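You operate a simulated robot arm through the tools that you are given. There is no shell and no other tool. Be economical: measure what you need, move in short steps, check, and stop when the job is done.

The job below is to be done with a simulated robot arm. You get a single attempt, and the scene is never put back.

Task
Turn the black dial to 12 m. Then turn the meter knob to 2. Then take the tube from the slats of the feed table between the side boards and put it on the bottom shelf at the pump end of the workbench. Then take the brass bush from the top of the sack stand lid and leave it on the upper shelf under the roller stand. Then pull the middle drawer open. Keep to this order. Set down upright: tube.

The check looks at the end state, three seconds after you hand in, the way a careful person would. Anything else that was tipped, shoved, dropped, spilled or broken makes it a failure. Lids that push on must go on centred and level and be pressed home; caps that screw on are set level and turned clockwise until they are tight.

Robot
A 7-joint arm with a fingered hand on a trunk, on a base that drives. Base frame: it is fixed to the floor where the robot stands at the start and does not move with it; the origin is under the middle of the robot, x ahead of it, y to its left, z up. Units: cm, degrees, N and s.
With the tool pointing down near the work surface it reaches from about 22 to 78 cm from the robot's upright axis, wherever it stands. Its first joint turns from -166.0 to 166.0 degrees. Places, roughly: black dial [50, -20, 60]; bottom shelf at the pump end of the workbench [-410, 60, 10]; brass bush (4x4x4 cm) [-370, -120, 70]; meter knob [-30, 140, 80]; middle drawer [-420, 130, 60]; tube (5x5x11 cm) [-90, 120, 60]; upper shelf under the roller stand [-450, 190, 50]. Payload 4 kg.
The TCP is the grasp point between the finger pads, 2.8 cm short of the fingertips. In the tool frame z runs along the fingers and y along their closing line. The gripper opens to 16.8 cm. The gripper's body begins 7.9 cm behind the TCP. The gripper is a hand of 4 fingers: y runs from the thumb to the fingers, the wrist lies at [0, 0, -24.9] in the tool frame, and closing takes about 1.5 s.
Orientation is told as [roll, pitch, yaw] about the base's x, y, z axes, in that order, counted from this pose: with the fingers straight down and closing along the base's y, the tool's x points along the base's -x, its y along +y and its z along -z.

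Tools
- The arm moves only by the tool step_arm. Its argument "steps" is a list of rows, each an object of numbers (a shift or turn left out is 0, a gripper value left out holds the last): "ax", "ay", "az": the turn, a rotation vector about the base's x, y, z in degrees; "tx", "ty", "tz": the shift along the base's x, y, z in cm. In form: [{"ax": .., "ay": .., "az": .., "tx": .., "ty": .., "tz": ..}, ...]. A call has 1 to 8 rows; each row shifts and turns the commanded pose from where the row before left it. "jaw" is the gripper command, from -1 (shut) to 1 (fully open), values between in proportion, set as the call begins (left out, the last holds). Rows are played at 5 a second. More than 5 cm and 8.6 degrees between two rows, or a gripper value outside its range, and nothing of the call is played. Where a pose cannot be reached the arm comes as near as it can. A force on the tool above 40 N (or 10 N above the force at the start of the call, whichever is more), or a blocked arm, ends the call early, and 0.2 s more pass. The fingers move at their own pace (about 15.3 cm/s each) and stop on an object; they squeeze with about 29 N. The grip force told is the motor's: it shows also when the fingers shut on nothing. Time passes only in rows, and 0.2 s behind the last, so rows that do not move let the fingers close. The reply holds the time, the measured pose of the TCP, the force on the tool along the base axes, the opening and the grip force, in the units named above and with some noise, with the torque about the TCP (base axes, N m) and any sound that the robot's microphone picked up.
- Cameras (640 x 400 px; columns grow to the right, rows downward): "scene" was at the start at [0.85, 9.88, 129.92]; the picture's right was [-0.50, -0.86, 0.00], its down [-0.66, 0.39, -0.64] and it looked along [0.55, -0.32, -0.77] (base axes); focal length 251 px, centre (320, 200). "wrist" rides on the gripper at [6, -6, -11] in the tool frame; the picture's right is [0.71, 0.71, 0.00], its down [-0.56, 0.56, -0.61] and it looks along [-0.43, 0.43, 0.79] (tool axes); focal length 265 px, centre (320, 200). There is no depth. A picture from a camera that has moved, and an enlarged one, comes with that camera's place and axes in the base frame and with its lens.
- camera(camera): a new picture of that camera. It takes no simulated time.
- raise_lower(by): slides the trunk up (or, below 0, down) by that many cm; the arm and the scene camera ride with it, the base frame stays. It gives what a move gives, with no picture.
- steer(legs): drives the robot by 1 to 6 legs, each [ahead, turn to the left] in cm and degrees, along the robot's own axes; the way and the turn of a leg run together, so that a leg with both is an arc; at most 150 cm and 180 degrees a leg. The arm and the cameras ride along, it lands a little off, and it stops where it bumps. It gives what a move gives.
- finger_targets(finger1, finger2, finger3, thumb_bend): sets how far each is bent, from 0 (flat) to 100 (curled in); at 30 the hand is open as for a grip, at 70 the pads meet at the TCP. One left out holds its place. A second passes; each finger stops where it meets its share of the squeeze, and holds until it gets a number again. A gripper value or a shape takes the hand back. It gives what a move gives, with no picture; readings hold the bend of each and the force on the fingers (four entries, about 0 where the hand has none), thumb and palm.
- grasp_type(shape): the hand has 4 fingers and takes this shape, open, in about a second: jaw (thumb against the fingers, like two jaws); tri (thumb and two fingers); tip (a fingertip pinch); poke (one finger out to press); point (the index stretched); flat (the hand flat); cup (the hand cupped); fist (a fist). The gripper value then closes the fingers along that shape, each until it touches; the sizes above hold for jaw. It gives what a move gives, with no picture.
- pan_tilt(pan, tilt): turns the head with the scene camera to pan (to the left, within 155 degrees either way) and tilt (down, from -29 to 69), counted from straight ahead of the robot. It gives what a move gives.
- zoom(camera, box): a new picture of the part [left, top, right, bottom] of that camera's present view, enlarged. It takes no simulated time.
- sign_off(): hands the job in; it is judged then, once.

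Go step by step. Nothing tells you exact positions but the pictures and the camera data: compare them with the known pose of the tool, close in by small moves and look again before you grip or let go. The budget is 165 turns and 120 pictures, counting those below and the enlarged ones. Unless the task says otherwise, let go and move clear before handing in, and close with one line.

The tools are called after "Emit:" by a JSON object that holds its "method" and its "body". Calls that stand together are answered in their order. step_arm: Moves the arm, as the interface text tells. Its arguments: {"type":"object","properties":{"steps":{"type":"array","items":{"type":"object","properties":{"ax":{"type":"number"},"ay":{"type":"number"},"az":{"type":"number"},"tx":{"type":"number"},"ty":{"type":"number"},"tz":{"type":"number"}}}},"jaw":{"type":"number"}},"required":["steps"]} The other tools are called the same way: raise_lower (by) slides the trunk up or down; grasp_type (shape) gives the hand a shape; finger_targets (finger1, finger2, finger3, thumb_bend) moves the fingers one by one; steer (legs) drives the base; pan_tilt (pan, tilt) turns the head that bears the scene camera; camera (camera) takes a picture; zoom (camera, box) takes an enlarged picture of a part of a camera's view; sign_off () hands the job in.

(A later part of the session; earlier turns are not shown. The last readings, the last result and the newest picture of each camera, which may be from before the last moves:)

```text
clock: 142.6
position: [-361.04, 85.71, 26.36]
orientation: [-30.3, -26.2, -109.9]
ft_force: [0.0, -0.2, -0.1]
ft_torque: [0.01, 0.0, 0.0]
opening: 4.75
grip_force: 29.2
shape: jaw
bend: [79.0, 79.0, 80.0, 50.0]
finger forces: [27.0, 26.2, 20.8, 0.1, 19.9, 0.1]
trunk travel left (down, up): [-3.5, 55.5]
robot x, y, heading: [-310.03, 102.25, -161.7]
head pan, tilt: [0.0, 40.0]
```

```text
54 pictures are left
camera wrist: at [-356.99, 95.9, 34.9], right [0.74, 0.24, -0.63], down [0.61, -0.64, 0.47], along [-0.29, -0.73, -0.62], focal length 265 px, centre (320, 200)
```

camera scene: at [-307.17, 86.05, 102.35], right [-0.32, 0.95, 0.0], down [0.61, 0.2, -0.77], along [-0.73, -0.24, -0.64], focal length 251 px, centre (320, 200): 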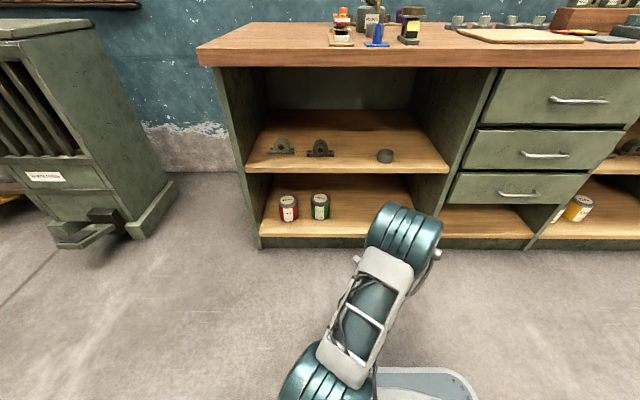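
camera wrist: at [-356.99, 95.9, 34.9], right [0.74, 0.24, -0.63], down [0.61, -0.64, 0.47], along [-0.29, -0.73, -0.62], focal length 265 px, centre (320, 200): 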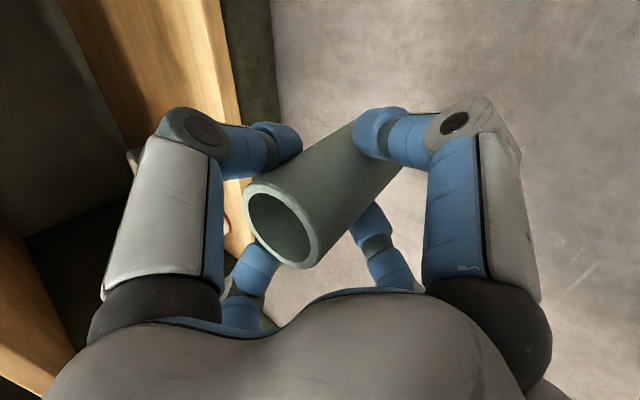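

Tube now hangs within ~3° of vertical. Shelf front is 86 cm ahead; free spot about (-402,79.5). I'll shift right, lower slightly, and drive forward 32 cm.

Emit:
{"method": "step_arm", "body": {"steps": [{"tx": -1.15, "ty": 3.43, "tz": -2.5}, {"tx": -1.15, "ty": 3.43, "tz": -2.5}, {}]}}

Emit:
{"method": "steer", "body": {"legs": [[32, 0]]}}

Emit:
{"method": "camera", "body": {"camera": "scene"}}

Emit:
{"method": "camera", "body": {"camera": "wrist"}}

```text
clock: 143.4
position: [-363.18, 92.61, 21.52]
orientation: [-30.1, -26.3, -109.9]
ft_force: [0.1, 0.8, -0.7]
ft_torque: [0.03, 0.0, -0.01]
opening: 4.76
grip_force: 29.3
shape: jaw
bend: [79.0, 79.0, 80.0, 50.0]
finger forces: [26.9, 26.4, 21.0, 0.1, 19.6, 0.0]
trunk travel left (down, up): [-3.5, 55.5]
robot x, y, heading: [-309.73, 102.28, -161.6]
head pan, tilt: [0.0, 40.0]
```

```text
clock: 145.5
position: [-393.47, 83.13, 21.56]
orientation: [-30.2, -26.1, -110.4]
ft_force: [1.0, 0.5, -0.7]
ft_torque: [0.04, -0.06, 0.03]
opening: 4.77
grip_force: 29.1
shape: jaw
bend: [79.0, 79.0, 80.0, 50.0]
finger forces: [27.0, 26.4, 21.0, 0.0, 19.6, 0.1]
trunk travel left (down, up): [-3.5, 55.5]
robot x, y, heading: [-340.07, 92.12, -162.1]
head pan, tilt: [0.0, 40.0]
```

```text
53 pictures are left
camera scene: at [-337.55, 76.14, 102.35], right [-0.31, 0.95, 0.0], down [0.61, 0.2, -0.77], along [-0.73, -0.23, -0.64], focal length 251 px, centre (320, 200)
```

scene: 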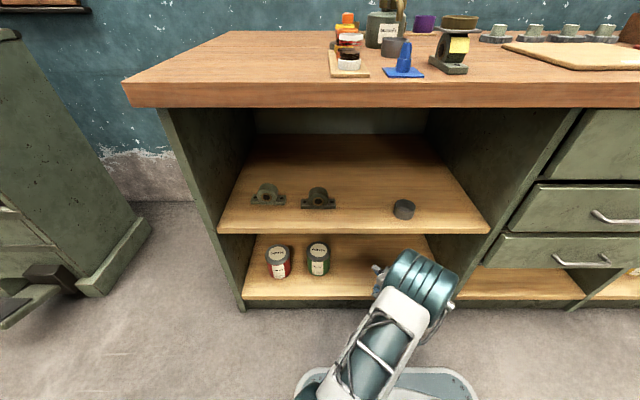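

```text
52 pictures are left
camera wrist: at [-389.29, 93.32, 30.02], right [0.74, 0.23, -0.63], down [0.6, -0.64, 0.47], along [-0.3, -0.73, -0.62], focal length 265 px, centre (320, 200)
```

wrist: 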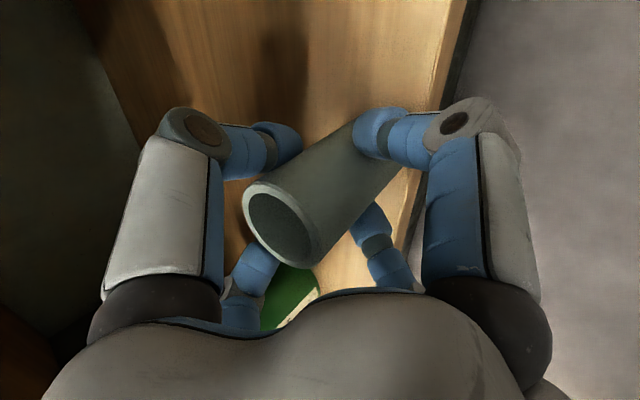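

TCP is at the shelf's front edge. I'll go 8 cm in and then lower gently.

Emit:
{"method": "step_arm", "body": {"steps": [{"tx": -2.53, "ty": -0.83}, {"tx": -2.53, "ty": -0.83}, {"tx": -2.53, "ty": -0.83}, {"tz": -1}, {"tz": -1}, {}]}}

Emit:
{"method": "camera", "body": {"camera": "wrist"}}

```text
clock: 146.8
position: [-401.79, 80.69, 20.38]
orientation: [-31.7, -26.7, -109.8]
ft_force: [3.6, -0.7, 21.8]
ft_torque: [0.08, -0.63, -0.04]
opening: 4.82
grip_force: 28.7
shape: jaw
bend: [80.0, 80.0, 80.0, 50.0]
finger forces: [36.7, 37.7, 21.5, 0.0, 21.2, 0.0]
trunk travel left (down, up): [-3.5, 55.5]
robot x, y, heading: [-339.5, 92.31, -162.4]
head pan, tilt: [0.0, 40.0]
stopped in row 6: the force on the tool passed its limit at 43 N (the readings are from after the stop); the commanded pose is now the measured one
```

```text
51 pictures are left
camera wrist: at [-397.45, 90.8, 28.9], right [0.72, 0.23, -0.65], down [0.62, -0.64, 0.46], along [-0.31, -0.73, -0.61], focal length 265 px, centre (320, 200)
```

wrist: 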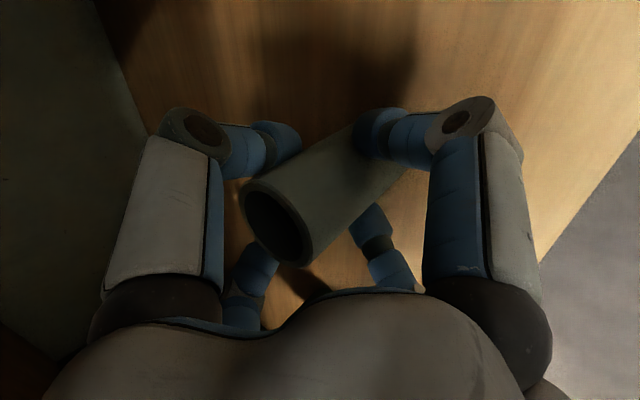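

The tube is resting on the shelf. I'll relieve the pressure slightly and open.

Emit:
{"method": "step_arm", "body": {"steps": [{"tz": 0.3}, {}]}}

Emit:
{"method": "step_arm", "body": {"jaw": -0.25, "steps": [{}, {}]}}

Emit:
{"method": "camera", "body": {"camera": "wrist"}}

```text
clock: 147.4
position: [-401.66, 80.62, 20.54]
orientation: [-31.2, -26.6, -110.1]
ft_force: [-2.6, 2.4, 14.7]
ft_torque: [0.12, -0.07, 0.01]
opening: 4.87
grip_force: 29.0
shape: jaw
bend: [80.0, 80.0, 80.0, 50.0]
finger forces: [33.8, 31.0, 21.0, 0.0, 20.0, 0.0]
trunk travel left (down, up): [-3.5, 55.5]
robot x, y, heading: [-340.04, 92.55, -162.3]
head pan, tilt: [0.0, 40.0]
```

```text
clock: 148.0
position: [-401.53, 80.57, 20.27]
orientation: [-30.8, -26.5, -110.1]
ft_force: [0.4, 0.9, 0.0]
ft_torque: [-0.01, 0.03, 0.0]
opening: 6.25
grip_force: 0.0
shape: jaw
bend: [79.0, 79.0, 79.0, 41.0]
finger forces: [0.0, 0.0, 0.0, 0.1, 0.1, 0.0]
trunk travel left (down, up): [-3.5, 55.5]
robot x, y, heading: [-340.15, 92.27, -162.0]
head pan, tilt: [0.0, 40.0]
```

```text
50 pictures are left
camera wrist: at [-397.23, 90.7, 28.72], right [0.73, 0.23, -0.64], down [0.61, -0.64, 0.47], along [-0.3, -0.73, -0.61], focal length 265 px, centre (320, 200)
```

wrist: 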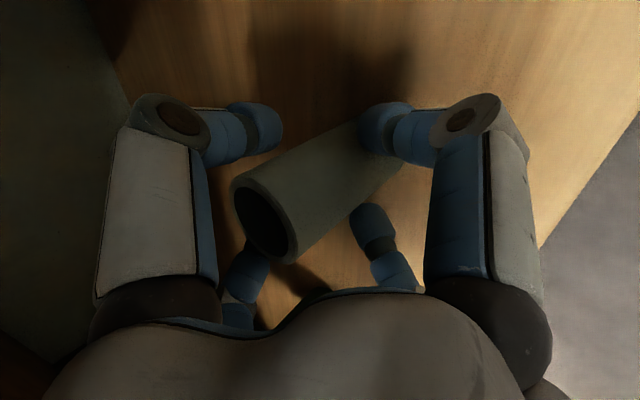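

The tube stands upright. I'll open wider and back out horizontally.

Emit:
{"method": "step_arm", "body": {"jaw": 0.5, "steps": [{}, {}, {"tx": 1.9, "ty": 0.62}, {"tx": 2.8, "ty": 0.9}, {"tx": 2.8, "ty": 0.9}]}}

Emit:
{"method": "camera", "body": {"camera": "wrist"}}

Emit:
{"method": "steer", "body": {"legs": [[-30, 0]]}}

Emit:
{"method": "camera", "body": {"camera": "scene"}}

```text
clock: 149.2
position: [-394.13, 83.05, 20.55]
orientation: [-31.1, -26.5, -110.1]
ft_force: [0.1, 0.3, 0.5]
ft_torque: [-0.01, 0.02, -0.01]
opening: 12.57
grip_force: 0.1
shape: jaw
bend: [24.0, 24.0, 24.0, 24.0]
finger forces: [0.0, 0.1, 0.0, 0.0, 0.0, 0.1]
trunk travel left (down, up): [-3.5, 55.5]
robot x, y, heading: [-339.78, 91.95, -162.0]
head pan, tilt: [0.0, 40.0]
```

```text
49 pictures are left
camera wrist: at [-389.79, 93.15, 28.91], right [0.73, 0.23, -0.64], down [0.61, -0.64, 0.46], along [-0.3, -0.73, -0.61], focal length 265 px, centre (320, 200)
```

wrist: 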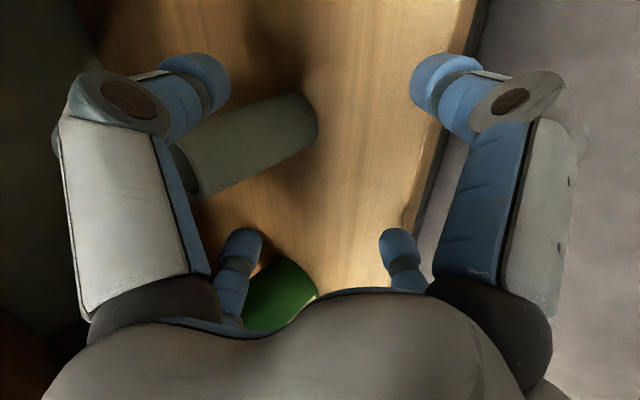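

```text
clock: 151.2
position: [-365.63, 92.18, 20.42]
orientation: [-31.2, -26.5, -110.2]
ft_force: [0.1, -0.8, 0.4]
ft_torque: [0.0, 0.01, 0.02]
opening: 12.56
grip_force: 0.1
shape: jaw
bend: [24.0, 24.0, 24.0, 24.0]
finger forces: [0.1, 0.0, 0.1, 0.0, 0.1, 0.0]
trunk travel left (down, up): [-3.5, 55.5]
robot x, y, heading: [-311.44, 101.34, -162.4]
head pan, tilt: [0.0, 40.0]
```

```text
48 pictures are left
camera scene: at [-309.2, 85.23, 102.35], right [-0.3, 0.95, 0.0], down [0.61, 0.19, -0.77], along [-0.73, -0.23, -0.64], focal length 251 px, centre (320, 200)
```

scene: 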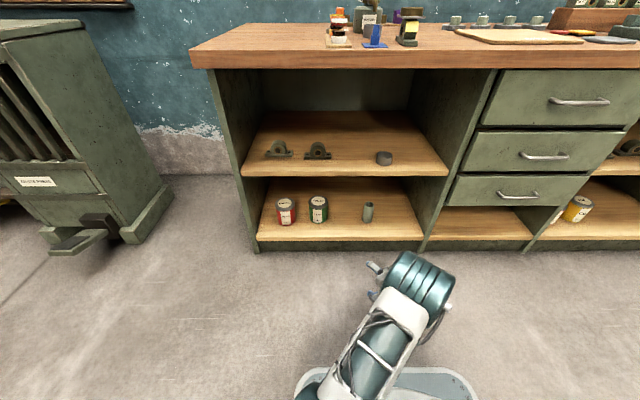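

The tube stands on the bottom shelf. Next the brass bush on the sack stand lid; I'll raise the arm and drive over there.

Emit:
{"method": "raise_lower", "body": {"by": 50}}

Emit:
{"method": "step_arm", "body": {"steps": [{"tz": 5}, {"tz": 5}, {"tz": 5}, {"tz": 3}]}}

Emit:
{"method": "steer", "body": {"legs": [[0, 82.5], [100, 0], [99, 0], [0, -82]]}}

Emit:
{"method": "camera", "body": {"camera": "scene"}}

```text
refused: 50 is not a number from -40 to 40
```

```text
clock: 152.2
position: [-365.75, 92.39, 38.42]
orientation: [-31.1, -26.5, -110.3]
ft_force: [0.3, -0.3, 0.5]
ft_torque: [0.03, -0.01, 0.01]
opening: 12.55
grip_force: 0.1
shape: jaw
bend: [24.0, 24.0, 24.0, 24.0]
finger forces: [0.1, 0.0, 0.0, 0.1, 0.1, 0.1]
trunk travel left (down, up): [-3.5, 55.5]
robot x, y, heading: [-311.79, 101.32, -162.3]
head pan, tilt: [0.0, 40.0]
```

```text
clock: 169.2
position: [-325.09, -104.66, 38.29]
orientation: [-31.0, -26.6, -107.4]
ft_force: [0.6, 0.2, 0.5]
ft_torque: [-0.01, -0.01, -0.01]
opening: 12.56
grip_force: 0.1
shape: jaw
bend: [24.0, 24.0, 24.0, 24.0]
finger forces: [0.0, 0.1, 0.1, 0.1, 0.0, 0.0]
trunk travel left (down, up): [-3.5, 55.5]
robot x, y, heading: [-271.43, -92.85, -159.4]
head pan, tilt: [0.0, 40.0]
```

```text
47 pictures are left
camera scene: at [-268.34, -109.02, 102.35], right [-0.35, 0.94, 0.0], down [0.6, 0.23, -0.77], along [-0.72, -0.27, -0.64], focal length 251 px, centre (320, 200)
```

scene: 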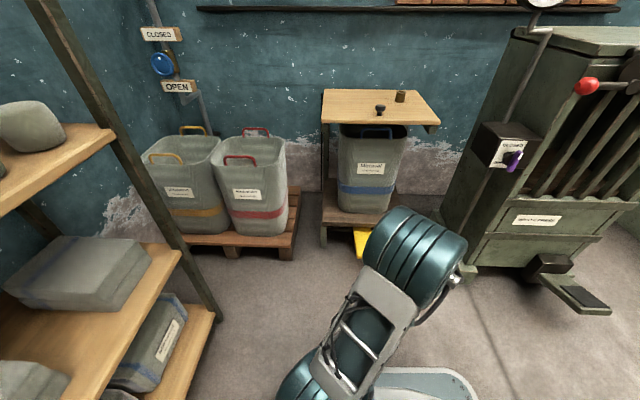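

The bush is on the lid next to a small black knob. I'll raise the trunk to look down on it.

Emit:
{"method": "raise_lower", "body": {"by": 40}}

Emit:
{"method": "step_arm", "body": {"steps": [{"tz": 4}, {"tz": 4}]}}

Emit:
{"method": "camera", "body": {"camera": "scene"}}

Emit:
{"method": "camera", "body": {"camera": "wrist"}}

```text
clock: 173.0
position: [-325.21, -104.72, 78.29]
orientation: [-31.2, -26.4, -107.4]
ft_force: [0.0, 0.1, -0.5]
ft_torque: [-0.02, 0.01, 0.0]
opening: 12.55
grip_force: 0.0
shape: jaw
bend: [24.0, 24.0, 24.0, 24.0]
finger forces: [0.0, 0.0, 0.0, 0.0, 0.1, 0.1]
trunk travel left (down, up): [-43.5, 15.5]
robot x, y, heading: [-271.5, -93.21, -159.5]
head pan, tilt: [0.0, 40.0]
```

```text
clock: 173.6
position: [-325.27, -104.71, 86.41]
orientation: [-31.0, -26.5, -107.5]
ft_force: [-0.1, 0.8, -0.4]
ft_torque: [0.0, 0.01, 0.02]
opening: 12.53
grip_force: 0.1
shape: jaw
bend: [24.0, 24.0, 24.0, 24.0]
finger forces: [0.0, 0.0, 0.0, 0.1, 0.1, 0.1]
trunk travel left (down, up): [-43.5, 15.5]
robot x, y, heading: [-271.72, -92.76, -159.6]
head pan, tilt: [0.0, 40.0]
```

```text
46 pictures are left
camera scene: at [-268.34, -109.02, 142.34], right [-0.35, 0.94, 0.0], down [0.6, 0.23, -0.77], along [-0.72, -0.27, -0.64], focal length 251 px, centre (320, 200)
```

scene: 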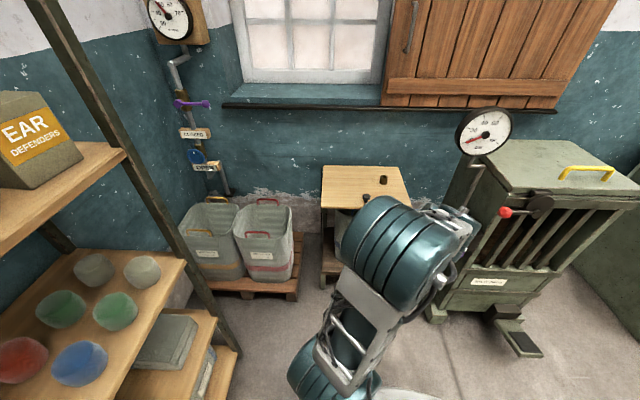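

```text
45 pictures are left
camera wrist: at [-321.55, -94.32, 94.83], right [0.72, 0.27, -0.64], down [0.64, -0.61, 0.46], along [-0.27, -0.74, -0.61], focal length 265 px, centre (320, 200)
```

wrist: 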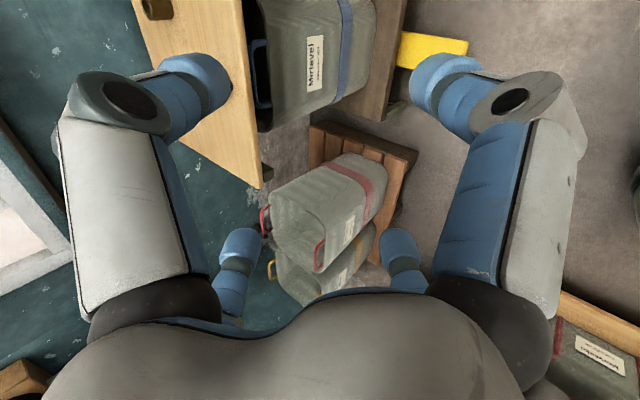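

Bush triangulates to about (-375.7,-115.3), lid top ~68. I'll drive 40 cm forward and view from the wrist.

Emit:
{"method": "steer", "body": {"legs": [[40, 0]]}}

Emit:
{"method": "camera", "body": {"camera": "wrist"}}

Emit:
{"method": "camera", "body": {"camera": "scene"}}

```text
clock: 176.1
position: [-362.42, -118.24, 86.38]
orientation: [-31.2, -26.5, -107.5]
ft_force: [0.2, 0.0, -1.7]
ft_torque: [-0.01, -0.04, -0.02]
opening: 12.57
grip_force: 0.1
shape: jaw
bend: [24.0, 24.0, 24.0, 24.0]
finger forces: [0.1, 0.0, 0.0, 0.0, 0.0, 0.1]
trunk travel left (down, up): [-43.5, 15.5]
robot x, y, heading: [-308.71, -106.88, -159.8]
head pan, tilt: [0.0, 40.0]
```

```text
44 pictures are left
camera wrist: at [-358.6, -108.02, 94.84], right [0.72, 0.27, -0.64], down [0.64, -0.61, 0.46], along [-0.27, -0.74, -0.61], focal length 265 px, centre (320, 200)
```

wrist: 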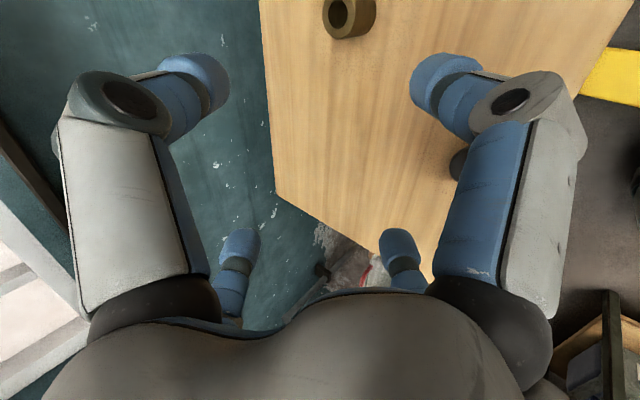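

```text
43 pictures are left
camera scene: at [-305.4, -122.83, 142.35], right [-0.35, 0.94, 0.0], down [0.6, 0.22, -0.77], along [-0.72, -0.27, -0.64], focal length 251 px, centre (320, 200)
```

scene: 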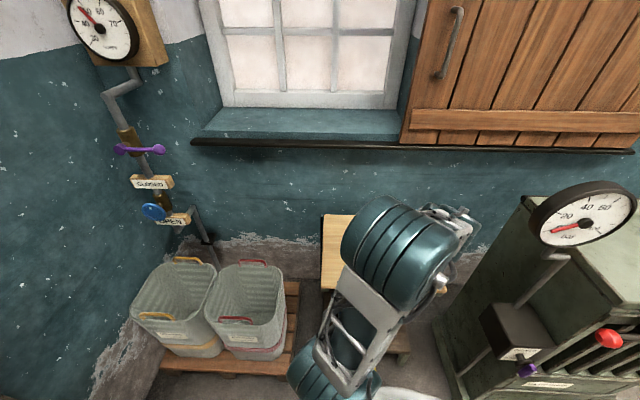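

Emit:
{"method": "step_arm", "body": {"jaw": -0.05, "steps": [{"tx": -2.4, "ty": 1.6}, {"tx": -2.4, "ty": 1.6, "tz": -3.4}, {"tx": -2.5, "ty": 1.5, "tz": -4}, {}]}}

Emit:
{"method": "camera", "body": {"camera": "wrist"}}

```text
clock: 177.1
position: [-370.0, -113.57, 78.88]
orientation: [-31.1, -26.5, -107.7]
ft_force: [0.4, -0.7, 0.3]
ft_torque: [0.0, -0.03, 0.01]
opening: 8.02
grip_force: 0.1
shape: jaw
bend: [35.0, 35.0, 35.0, 35.0]
finger forces: [0.0, 0.0, 0.0, 0.0, 0.1, 0.1]
trunk travel left (down, up): [-43.5, 15.5]
robot x, y, heading: [-308.46, -106.87, -159.8]
head pan, tilt: [0.0, 40.0]
```

```text
42 pictures are left
camera wrist: at [-366.14, -103.25, 87.31], right [0.72, 0.27, -0.64], down [0.64, -0.61, 0.46], along [-0.27, -0.74, -0.61], focal length 265 px, centre (320, 200)
```

wrist: 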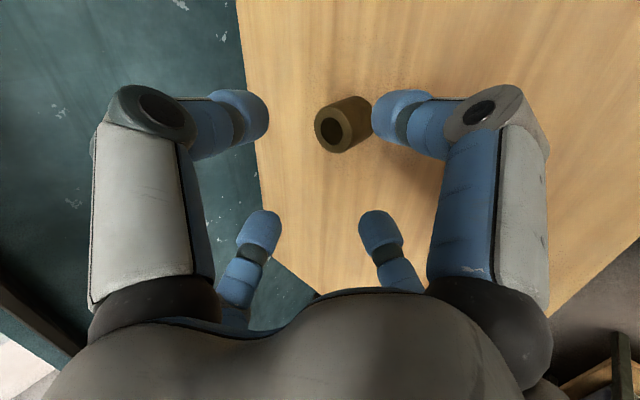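

Bush centre is at (-375.1,-115.5,69.1). I'll advance along the tool axis to it.

Emit:
{"method": "step_arm", "body": {"jaw": 0.0, "steps": [{"tx": -1.2, "ty": -0.5, "tz": -2.2}, {"tx": -1.2, "ty": -0.5, "tz": -2.2}, {"tx": -1.2, "ty": -0.43, "tz": -2.2}, {}]}}

Emit:
{"method": "camera", "body": {"camera": "wrist"}}

```text
clock: 178.1
position: [-373.53, -115.0, 72.77]
orientation: [-31.7, -26.6, -107.2]
ft_force: [1.8, -1.1, 21.7]
ft_torque: [-0.01, -0.32, 0.07]
opening: 8.21
grip_force: 0.0
shape: jaw
bend: [81.0, 81.0, 34.0, 34.0]
finger forces: [9.6, 12.1, 0.0, 0.1, 0.1, 0.1]
trunk travel left (down, up): [-43.5, 15.5]
robot x, y, heading: [-308.63, -106.61, -159.7]
head pan, tilt: [0.0, 40.0]
```

```text
41 pictures are left
camera wrist: at [-369.62, -104.66, 81.16], right [0.71, 0.27, -0.65], down [0.64, -0.61, 0.46], along [-0.28, -0.74, -0.61], focal length 265 px, centre (320, 200)
```

wrist: 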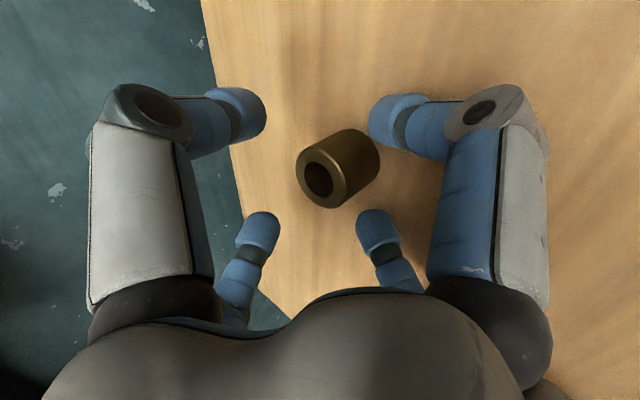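

The lower fingers touch the lid before the bush is centred; I'll lift and pitch the hand steeper (≈66°) for a better grip.

Emit:
{"method": "step_arm", "body": {"jaw": -0.12, "steps": [{"tx": 0.4, "ty": 0.15, "tz": 2}, {"tx": 0.6, "ty": 0.3, "tz": 3}, {"ax": 2.6, "ay": -7.0}, {"ax": 2.6, "ay": -7.0}, {}]}}

Emit:
{"method": "camera", "body": {"camera": "wrist"}}

```text
clock: 179.3
position: [-372.26, -114.54, 77.45]
orientation: [-18.9, -16.7, -112.2]
ft_force: [0.1, -0.1, -1.0]
ft_torque: [0.03, 0.02, 0.01]
opening: 7.41
grip_force: 0.0
shape: jaw
bend: [37.0, 37.0, 37.0, 37.0]
finger forces: [0.0, 0.0, 0.1, 0.0, 0.0, 0.1]
trunk travel left (down, up): [-43.5, 15.5]
robot x, y, heading: [-308.13, -106.25, -159.6]
head pan, tilt: [0.0, 40.0]
```

```text
40 pictures are left
camera wrist: at [-370.85, -105.14, 87.37], right [0.85, 0.31, -0.42], down [0.51, -0.66, 0.55], along [-0.11, -0.68, -0.72], focal length 265 px, centre (320, 200)
```

wrist: 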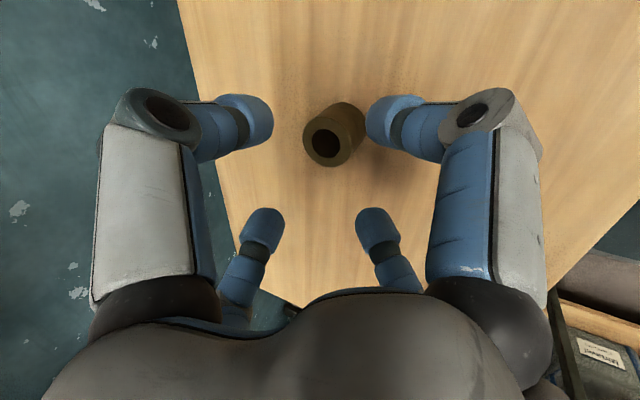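

Emit:
{"method": "step_arm", "body": {"steps": [{"tx": -0.6, "ty": -0.2, "tz": -2}, {"tx": -0.6, "ty": -0.2, "tz": -2}, {"tx": -0.5, "ty": -0.2, "tz": -1.4}, {}]}}

Emit:
{"method": "camera", "body": {"camera": "wrist"}}

```text
clock: 180.3
position: [-373.94, -115.18, 72.18]
orientation: [-19.1, -17.1, -111.9]
ft_force: [3.0, 0.3, 18.5]
ft_torque: [0.04, -0.55, 0.05]
opening: 7.38
grip_force: 0.1
shape: jaw
bend: [80.0, 81.0, 37.0, 37.0]
finger forces: [6.9, 11.7, 0.1, 0.1, 0.0, 0.1]
trunk travel left (down, up): [-43.5, 15.5]
robot x, y, heading: [-308.8, -106.68, -159.6]
head pan, tilt: [0.0, 40.0]
```

```text
39 pictures are left
camera wrist: at [-372.43, -105.7, 82.23], right [0.85, 0.31, -0.43], down [0.52, -0.66, 0.54], along [-0.11, -0.68, -0.72], focal length 265 px, centre (320, 200)
```

wrist: 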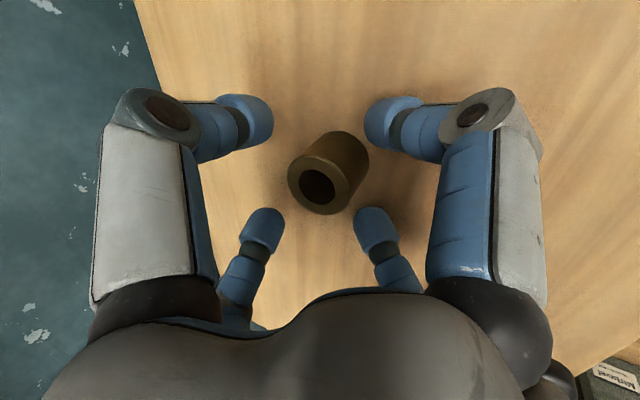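

Well centred. I'll lift 0.5 cm off the lid and close.

Emit:
{"method": "step_arm", "body": {"steps": [{"tz": 0.5}, {}]}}

Emit:
{"method": "step_arm", "body": {"jaw": -0.75, "steps": [{}, {}, {}, {}, {}]}}

Emit:
{"method": "camera", "body": {"camera": "wrist"}}

```text
clock: 180.9
position: [-373.9, -115.28, 72.49]
orientation: [-18.6, -16.9, -112.2]
ft_force: [-0.2, -0.6, -0.1]
ft_torque: [0.03, -0.02, 0.0]
opening: 7.37
grip_force: 0.1
shape: jaw
bend: [37.0, 38.0, 37.0, 37.0]
finger forces: [0.0, 0.2, 0.1, 0.1, 0.0, 0.0]
trunk travel left (down, up): [-43.5, 15.5]
robot x, y, heading: [-308.68, -106.9, -159.4]
head pan, tilt: [0.0, 40.0]
```

```text
clock: 182.1
position: [-373.98, -115.16, 72.39]
orientation: [-18.7, -16.9, -112.1]
ft_force: [0.5, 0.4, 0.3]
ft_torque: [0.01, -0.05, 0.0]
opening: 3.27
grip_force: 29.1
shape: jaw
bend: [76.0, 77.0, 77.0, 54.0]
finger forces: [25.2, 25.2, 25.1, 0.1, 25.7, 0.0]
trunk travel left (down, up): [-43.5, 15.5]
robot x, y, heading: [-308.68, -106.61, -159.8]
head pan, tilt: [0.0, 40.0]
```

```text
38 pictures are left
camera wrist: at [-372.44, -105.74, 82.48], right [0.85, 0.31, -0.42], down [0.52, -0.66, 0.55], along [-0.11, -0.68, -0.72], focal length 265 px, centre (320, 200)
```

wrist: 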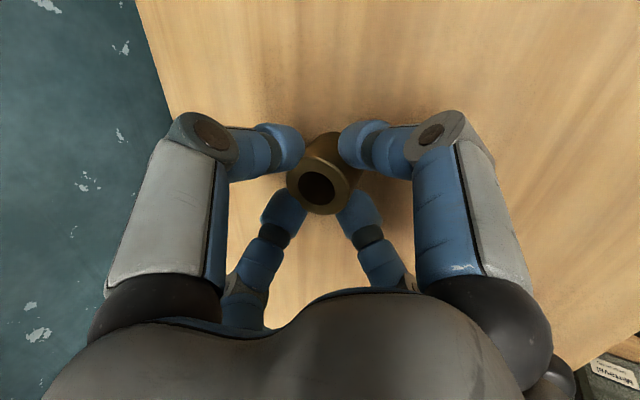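

Gripped evenly. Lifting and backing away.

Emit:
{"method": "step_arm", "body": {"steps": [{"tz": 3}, {"tz": 4}, {"tz": 4}, {"tx": 3, "ty": 1}, {"tx": 3, "ty": 1}]}}

Emit:
{"method": "steer", "body": {"legs": [[-45, 0]]}}

Emit:
{"method": "camera", "body": {"camera": "wrist"}}

Emit:
{"method": "camera", "body": {"camera": "scene"}}

```text
clock: 183.3
position: [-368.02, -113.17, 83.69]
orientation: [-18.9, -16.8, -112.1]
ft_force: [0.2, -0.8, -2.0]
ft_torque: [0.0, 0.0, 0.01]
opening: 3.26
grip_force: 29.0
shape: jaw
bend: [76.0, 77.0, 77.0, 54.0]
finger forces: [25.0, 24.8, 25.2, 0.1, 25.8, 0.0]
trunk travel left (down, up): [-43.5, 15.5]
robot x, y, heading: [-308.88, -106.64, -160.0]
head pan, tilt: [0.0, 40.0]
```

```text
clock: 186.1
position: [-325.15, -97.3, 83.6]
orientation: [-18.8, -16.9, -112.0]
ft_force: [0.4, 0.0, -1.2]
ft_torque: [0.03, 0.03, -0.02]
opening: 3.27
grip_force: 29.4
shape: jaw
bend: [76.0, 77.0, 77.0, 54.0]
finger forces: [24.9, 24.8, 25.3, 0.1, 25.9, 0.1]
trunk travel left (down, up): [-43.5, 15.5]
robot x, y, heading: [-265.94, -90.49, -159.6]
head pan, tilt: [0.0, 40.0]
```

```text
37 pictures are left
camera wrist: at [-323.63, -87.8, 93.61], right [0.85, 0.32, -0.42], down [0.52, -0.66, 0.55], along [-0.11, -0.68, -0.72], focal length 265 px, centre (320, 200)
```

wrist: 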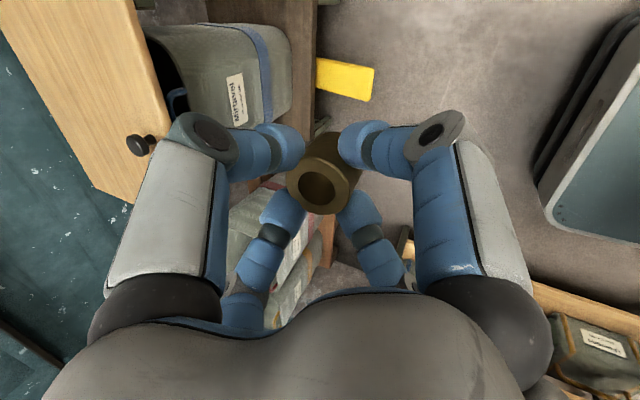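

```text
36 pictures are left
camera scene: at [-262.55, -106.85, 142.35], right [-0.35, 0.94, 0.0], down [0.6, 0.23, -0.77], along [-0.72, -0.27, -0.64], focal length 251 px, centre (320, 200)
```

scene: 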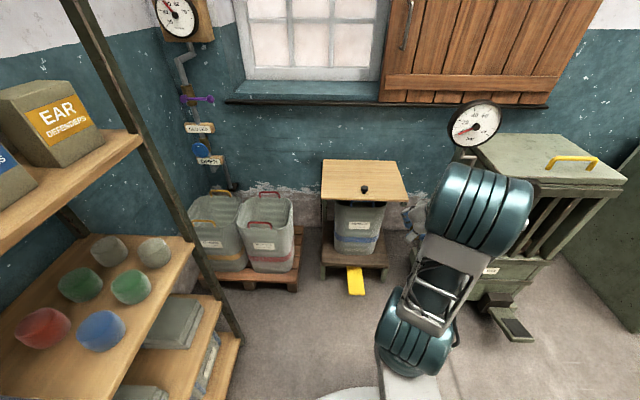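

The bush is held nearly upright. I'll drive back in front of the bench and look at the right-hand bay.

Emit:
{"method": "steer", "body": {"legs": [[0, -97.4], [100, 0], [92, 0]]}}

Emit:
{"method": "pan_tilt", "body": {"pan": 40, "tilt": 35}}

Emit:
{"method": "camera", "body": {"camera": "scene"}}

Emit:
{"method": "pan_tilt", "body": {"pan": -30, "tilt": 35}}

Emit:
{"method": "camera", "body": {"camera": "scene"}}

```text
clock: 199.9
position: [-307.56, 158.89, 83.59]
orientation: [-18.7, -16.9, 151.0]
ft_force: [1.0, 0.3, -1.6]
ft_torque: [0.02, -0.02, -0.03]
opening: 3.28
grip_force: 28.7
shape: jaw
bend: [76.0, 77.0, 77.0, 54.0]
finger forces: [24.6, 24.1, 25.4, 0.0, 25.6, 0.0]
trunk travel left (down, up): [-43.5, 15.5]
robot x, y, heading: [-308.51, 99.26, 103.2]
head pan, tilt: [0.0, 40.0]
```

```text
clock: 201.0
position: [-307.73, 158.99, 83.65]
orientation: [-18.8, -17.0, 150.9]
ft_force: [0.6, 0.5, -2.5]
ft_torque: [-0.01, -0.01, 0.01]
opening: 3.25
grip_force: 28.9
shape: jaw
bend: [76.0, 77.0, 77.0, 54.0]
finger forces: [24.5, 24.1, 25.4, 0.0, 25.6, 0.0]
trunk travel left (down, up): [-43.5, 15.5]
robot x, y, heading: [-308.46, 99.36, 103.6]
head pan, tilt: [40.0, 35.0]
```

```text
35 pictures are left
camera scene: at [-330.17, 94.82, 143.11], right [0.6, 0.8, 0.0], down [0.46, -0.34, -0.82], along [-0.66, 0.49, -0.57], focal length 251 px, centre (320, 200)
```

scene: 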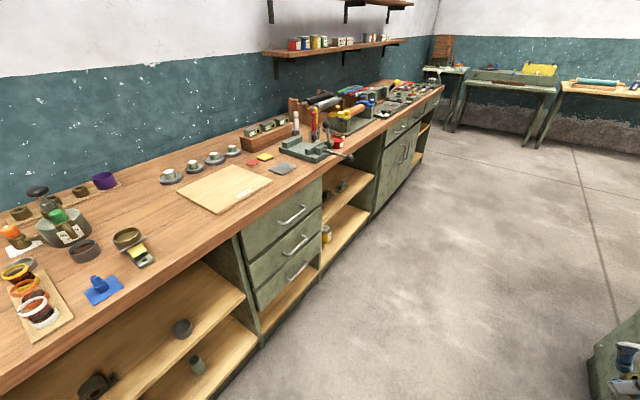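

```text
clock: 202.4
position: [-307.64, 158.81, 83.61]
orientation: [-18.7, -16.9, 150.9]
ft_force: [0.4, -0.3, -1.7]
ft_torque: [0.01, 0.05, -0.02]
opening: 3.25
grip_force: 29.5
shape: jaw
bend: [76.0, 77.0, 77.0, 54.0]
finger forces: [24.6, 24.0, 25.4, 0.0, 25.6, 0.0]
trunk travel left (down, up): [-43.5, 15.5]
robot x, y, heading: [-308.35, 98.93, 103.5]
head pan, tilt: [-30.0, 35.0]
```

```text
34 pictures are left
camera scene: at [-320.59, 98.01, 143.11], right [0.96, -0.28, 0.0], down [-0.16, -0.55, -0.82], along [0.23, 0.79, -0.57], focal length 251 px, centre (320, 200)
```

scene: 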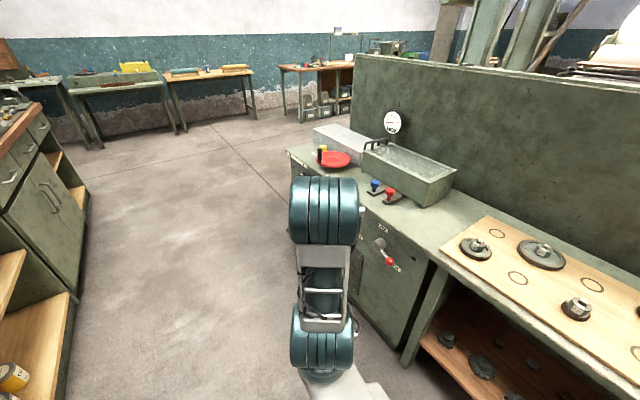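

I'm in an aisle between benches; the right-hand bay's upper shelf has two pillow blocks and a free area to their right near (-446,217). I'll drive along the aisle and turn to face it.

Emit:
{"method": "steer", "body": {"legs": [[0, 10.4], [100, 0], [56, 0], [0, 84.7]]}}

Emit:
{"method": "pan_tilt", "body": {"pan": 0, "tilt": 45}}

Emit:
{"method": "camera", "body": {"camera": "scene"}}

```text
clock: 214.7
position: [-430.1, 239.89, 83.65]
orientation: [-18.8, -16.9, -116.6]
ft_force: [0.3, -0.2, -1.3]
ft_torque: [-0.01, 0.01, -0.02]
opening: 3.22
grip_force: 29.2
shape: jaw
bend: [76.0, 77.0, 77.0, 54.0]
finger forces: [24.5, 23.5, 25.5, 0.0, 25.5, 0.0]
trunk travel left (down, up): [-43.5, 15.5]
robot x, y, heading: [-370.56, 241.67, -164.5]
head pan, tilt: [-30.0, 35.0]
```

```text
clock: 215.6
position: [-430.19, 239.92, 83.69]
orientation: [-18.8, -16.9, -116.6]
ft_force: [-0.4, 0.2, -2.6]
ft_torque: [-0.01, -0.02, 0.03]
opening: 3.26
grip_force: 29.1
shape: jaw
bend: [76.0, 77.0, 77.0, 54.0]
finger forces: [24.5, 23.5, 25.6, 0.0, 25.6, 0.0]
trunk travel left (down, up): [-43.5, 15.5]
robot x, y, heading: [-370.21, 241.64, -164.0]
head pan, tilt: [0.0, 45.0]
```

```text
33 pictures are left
camera scene: at [-368.16, 225.49, 141.63], right [-0.27, 0.96, 0.0], down [0.68, 0.19, -0.71], along [-0.68, -0.19, -0.71], focal length 251 px, centre (320, 200)
```

scene: 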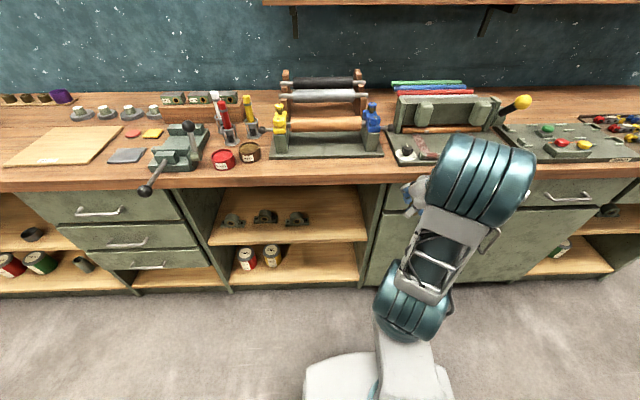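

The roller stand is right above this bay; the free spot on its upper shelf (right of three pillow blocks) is near (-440,213). I'll back off, square up, lower and shift the hand left.

Emit:
{"method": "steer", "body": {"legs": [[-16, 0], [0, 2.5]]}}

Emit:
{"method": "raise_lower", "body": {"by": -28}}

Emit:
{"method": "step_arm", "body": {"steps": [{"tx": 1.46, "ty": -4.36}, {"tx": 1.46, "ty": -4.36}, {"tx": 1.46, "ty": -4.36}, {"tx": 1.46, "ty": -4.36}, {"tx": 1.46, "ty": -4.36}, {"ax": -1.6, "ay": 4.7}]}}

Emit:
{"method": "camera", "body": {"camera": "scene"}}

Emit:
{"method": "camera", "body": {"camera": "wrist"}}

```text
clock: 217.4
position: [-414.53, 241.66, 83.6]
orientation: [-18.8, -16.9, -114.1]
ft_force: [-0.2, -0.8, -1.8]
ft_torque: [0.0, -0.02, 0.03]
opening: 3.23
grip_force: 29.3
shape: jaw
bend: [76.0, 77.0, 77.0, 54.0]
finger forces: [24.5, 23.6, 25.4, 0.0, 25.6, 0.1]
trunk travel left (down, up): [-43.5, 15.5]
robot x, y, heading: [-354.74, 246.09, -161.8]
head pan, tilt: [0.0, 45.0]
```

```text
clock: 220.2
position: [-414.51, 241.6, 55.48]
orientation: [-18.8, -16.9, -114.1]
ft_force: [-0.5, 0.7, -1.9]
ft_torque: [0.01, 0.02, 0.01]
opening: 3.25
grip_force: 29.1
shape: jaw
bend: [76.0, 77.0, 77.0, 54.0]
finger forces: [24.6, 23.6, 25.4, 0.0, 25.6, 0.0]
trunk travel left (down, up): [-15.5, 43.5]
robot x, y, heading: [-355.31, 246.36, -161.8]
head pan, tilt: [0.0, 45.0]
```

```text
clock: 221.7
position: [-407.21, 219.91, 55.63]
orientation: [-22.7, -20.1, -113.0]
ft_force: [1.2, 1.5, -1.5]
ft_torque: [-0.02, -0.02, 0.0]
opening: 3.21
grip_force: 29.3
shape: jaw
bend: [76.0, 77.0, 77.0, 54.0]
finger forces: [24.6, 23.7, 25.1, 0.0, 25.5, 0.0]
trunk travel left (down, up): [-15.5, 43.5]
robot x, y, heading: [-354.8, 245.87, -161.7]
head pan, tilt: [0.0, 45.0]
```

```text
32 pictures are left
camera scene: at [-351.96, 230.01, 113.62], right [-0.32, 0.95, 0.0], down [0.67, 0.22, -0.71], along [-0.67, -0.22, -0.71], focal length 251 px, centre (320, 200)
```

scene: 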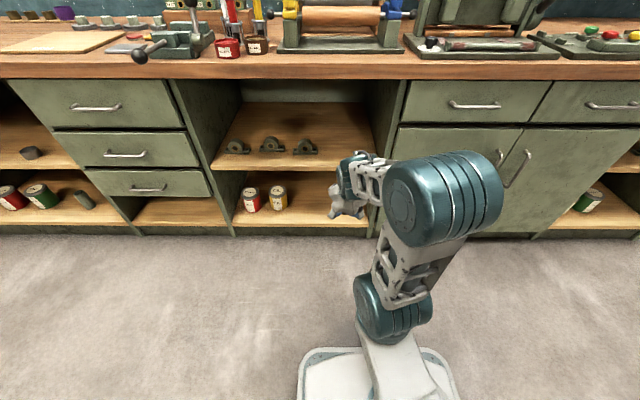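

```text
31 pictures are left
camera wrist: at [-404.5, 229.65, 65.17], right [0.82, 0.27, -0.5], down [0.54, -0.66, 0.52], along [-0.19, -0.7, -0.69], focal length 265 px, centre (320, 200)
```

wrist: 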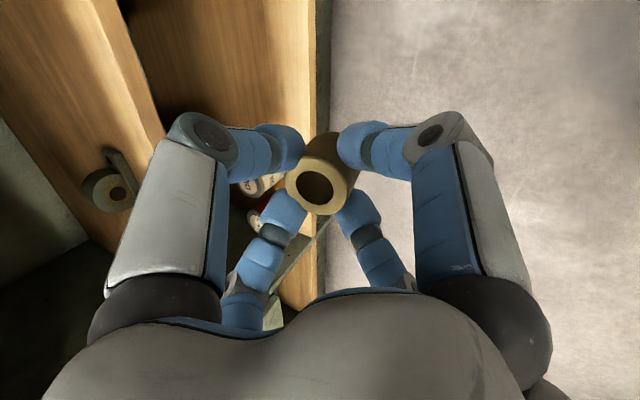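

The upper shelf appears at z≈51. I'll raise slightly, nudge right, and drive 22 cm forward.

Emit:
{"method": "step_arm", "body": {"steps": [{"tx": -0.77, "ty": 2.28, "tz": 2.2}, {}]}}

Emit:
{"method": "steer", "body": {"legs": [[22, 0]]}}

Emit:
{"method": "camera", "body": {"camera": "scene"}}

Emit:
{"method": "camera", "body": {"camera": "wrist"}}

```text
clock: 222.2
position: [-408.02, 222.4, 57.72]
orientation: [-22.7, -20.2, -112.8]
ft_force: [0.0, 0.7, -1.7]
ft_torque: [0.0, -0.01, -0.02]
opening: 3.24
grip_force: 29.1
shape: jaw
bend: [76.0, 77.0, 77.0, 54.0]
finger forces: [24.4, 24.0, 25.0, 0.0, 25.6, 0.1]
trunk travel left (down, up): [-15.5, 43.5]
robot x, y, heading: [-354.82, 246.02, -161.6]
head pan, tilt: [0.0, 45.0]
```

```text
clock: 223.9
position: [-428.69, 215.42, 57.77]
orientation: [-22.7, -20.2, -112.8]
ft_force: [-0.9, 0.3, -1.7]
ft_torque: [-0.01, -0.03, -0.01]
opening: 3.26
grip_force: 29.1
shape: jaw
bend: [76.0, 77.0, 77.0, 54.0]
finger forces: [24.5, 24.0, 25.2, 0.0, 25.5, 0.0]
trunk travel left (down, up): [-15.5, 43.5]
robot x, y, heading: [-375.77, 238.95, -161.4]
head pan, tilt: [0.0, 45.0]
```

```text
30 pictures are left
camera scene: at [-372.65, 223.11, 113.62], right [-0.32, 0.95, 0.0], down [0.67, 0.22, -0.71], along [-0.67, -0.22, -0.71], focal length 251 px, centre (320, 200)
```

scene: 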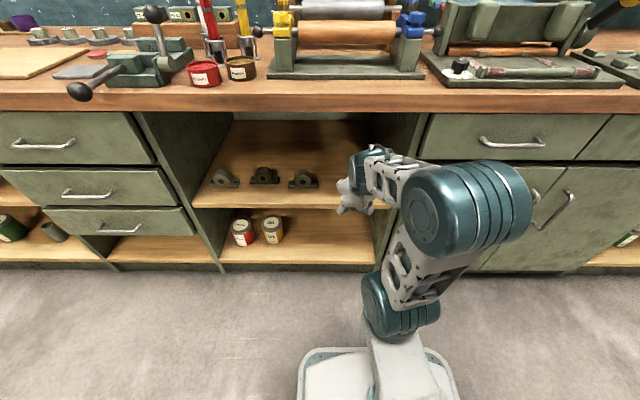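

```text
29 pictures are left
camera wrist: at [-425.99, 225.05, 67.32], right [0.82, 0.27, -0.5], down [0.54, -0.66, 0.52], along [-0.19, -0.7, -0.69], focal length 265 px, centre (320, 200)
```

wrist: 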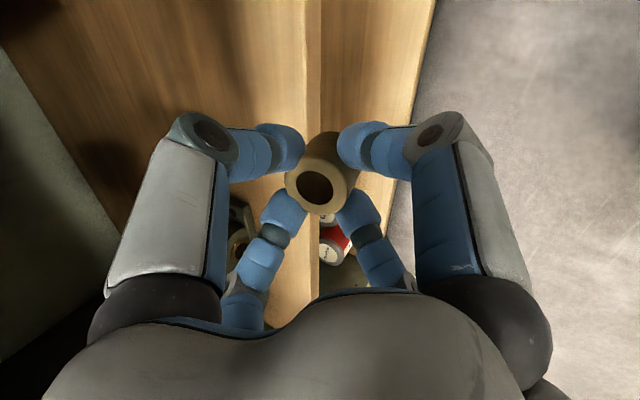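

Shelf edge is ~4.5 cm ahead of the TCP. I'll advance 8 cm in.

Emit:
{"method": "step_arm", "body": {"steps": [{"tx": -2.5, "ty": -1.2}, {"tx": -2.5, "ty": -1.2}, {"tx": -2.6, "ty": -1.2}, {}]}}

Emit:
{"method": "camera", "body": {"camera": "wrist"}}

Emit:
{"method": "zoom", "body": {"camera": "scene", "box": [260, 90, 460, 230]}}

```text
clock: 224.9
position: [-436.34, 211.79, 57.87]
orientation: [-22.7, -20.1, -112.8]
ft_force: [0.0, 0.2, -2.5]
ft_torque: [-0.01, -0.03, -0.02]
opening: 3.26
grip_force: 28.6
shape: jaw
bend: [76.0, 77.0, 77.0, 54.0]
finger forces: [24.7, 24.0, 25.2, 0.1, 25.5, 0.1]
trunk travel left (down, up): [-15.5, 43.5]
robot x, y, heading: [-375.65, 239.22, -161.4]
head pan, tilt: [0.0, 45.0]
```

```text
28 pictures are left
camera wrist: at [-433.69, 221.54, 67.33], right [0.82, 0.27, -0.5], down [0.54, -0.66, 0.52], along [-0.19, -0.7, -0.69], focal length 265 px, centre (320, 200)
```

wrist: 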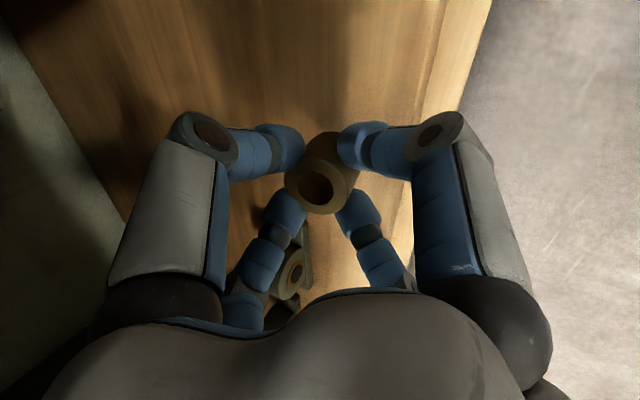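

```text
2.86 times, centred on (360, 160) of scene
camera zoom: at [-372.65, 223.11, 113.62], right [-0.32, 0.95, 0.0], down [0.67, 0.22, -0.71], along [-0.67, -0.22, -0.71], focal length 717 px, centre (206, 314)
```

zoom: 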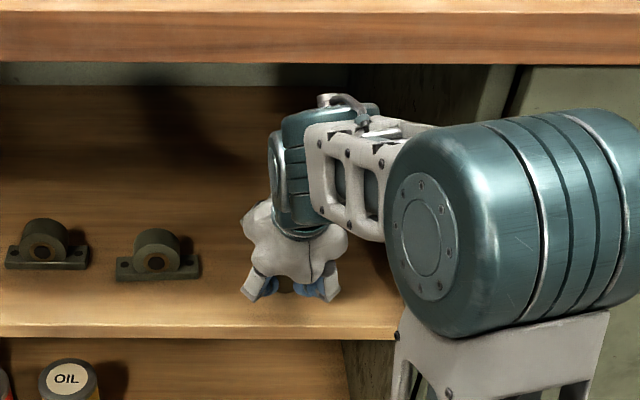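

Inside the bay with clearance. Lowering gently until contact.

Emit:
{"method": "step_arm", "body": {"steps": [{"tz": -0.5}, {"tz": -0.5}, {"tz": -0.5}, {}]}}

```text
clock: 225.9
position: [-436.34, 211.81, 56.37]
orientation: [-22.7, -20.2, -112.8]
ft_force: [0.8, -0.9, -2.1]
ft_torque: [0.01, -0.03, 0.0]
opening: 3.23
grip_force: 29.0
shape: jaw
bend: [76.0, 77.0, 77.0, 54.0]
finger forces: [24.6, 24.1, 25.3, 0.0, 25.5, 0.1]
trunk travel left (down, up): [-15.5, 43.5]
robot x, y, heading: [-375.63, 239.12, -161.2]
head pan, tilt: [0.0, 45.0]
```

Emit:
{"method": "step_arm", "body": {"steps": [{"tz": -0.4}, {"tz": -0.4}, {"tz": -0.4}, {}]}}

```text
clock: 226.9
position: [-436.3, 211.72, 55.09]
orientation: [-22.7, -20.2, -112.9]
ft_force: [1.5, 0.2, -2.8]
ft_torque: [-0.01, -0.03, 0.01]
opening: 3.23
grip_force: 28.9
shape: jaw
bend: [76.0, 77.0, 77.0, 54.0]
finger forces: [24.5, 24.0, 25.1, 0.0, 25.5, 0.0]
trunk travel left (down, up): [-15.5, 43.5]
robot x, y, heading: [-375.9, 239.1, -161.5]
head pan, tilt: [0.0, 45.0]
```

Emit:
{"method": "step_arm", "body": {"steps": [{"tz": -0.4}, {"tz": -0.4}, {"tz": -0.4}, {"tz": -0.4}, {}]}}

Emit:
{"method": "camera", "body": {"camera": "wrist"}}

```text
clock: 228.1
position: [-436.35, 211.61, 53.86]
orientation: [-23.0, -20.5, -112.7]
ft_force: [3.1, 0.7, 21.9]
ft_torque: [0.08, -0.29, -0.04]
opening: 3.3
grip_force: 29.3
shape: jaw
bend: [77.0, 77.0, 77.0, 54.0]
finger forces: [33.8, 32.8, 28.3, 0.1, 28.5, 0.1]
trunk travel left (down, up): [-15.5, 43.5]
robot x, y, heading: [-375.57, 239.03, -161.3]
head pan, tilt: [0.0, 45.0]
```

```text
26 pictures are left
camera wrist: at [-433.54, 221.42, 63.33], right [0.82, 0.27, -0.51], down [0.54, -0.66, 0.52], along [-0.19, -0.7, -0.69], focal length 265 px, centre (320, 200)
```

wrist: 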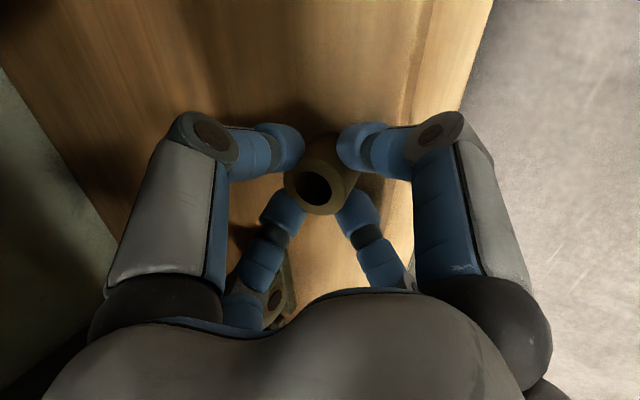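

Contact. I'll relieve slightly and open.

Emit:
{"method": "step_arm", "body": {"jaw": -0.35, "steps": [{"tz": 0.3}, {"tz": 0.2}, {"tz": 0.3}]}}

Emit:
{"method": "camera", "body": {"camera": "wrist"}}

```text
clock: 228.9
position: [-436.18, 211.81, 54.13]
orientation: [-22.5, -20.1, -112.8]
ft_force: [-0.6, 0.3, 1.1]
ft_torque: [0.0, 0.0, 0.02]
opening: 5.42
grip_force: 0.1
shape: jaw
bend: [79.0, 79.0, 79.0, 44.0]
finger forces: [0.1, 0.0, 0.0, 0.0, 0.1, 0.0]
trunk travel left (down, up): [-15.5, 43.5]
robot x, y, heading: [-375.72, 239.31, -161.3]
head pan, tilt: [0.0, 45.0]
```

```text
25 pictures are left
camera wrist: at [-433.54, 221.48, 63.79], right [0.82, 0.27, -0.5], down [0.54, -0.66, 0.52], along [-0.19, -0.7, -0.69], focal length 265 px, centre (320, 200)
```

wrist: 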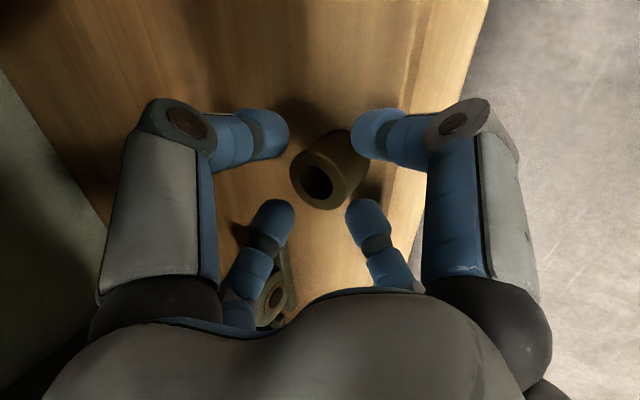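

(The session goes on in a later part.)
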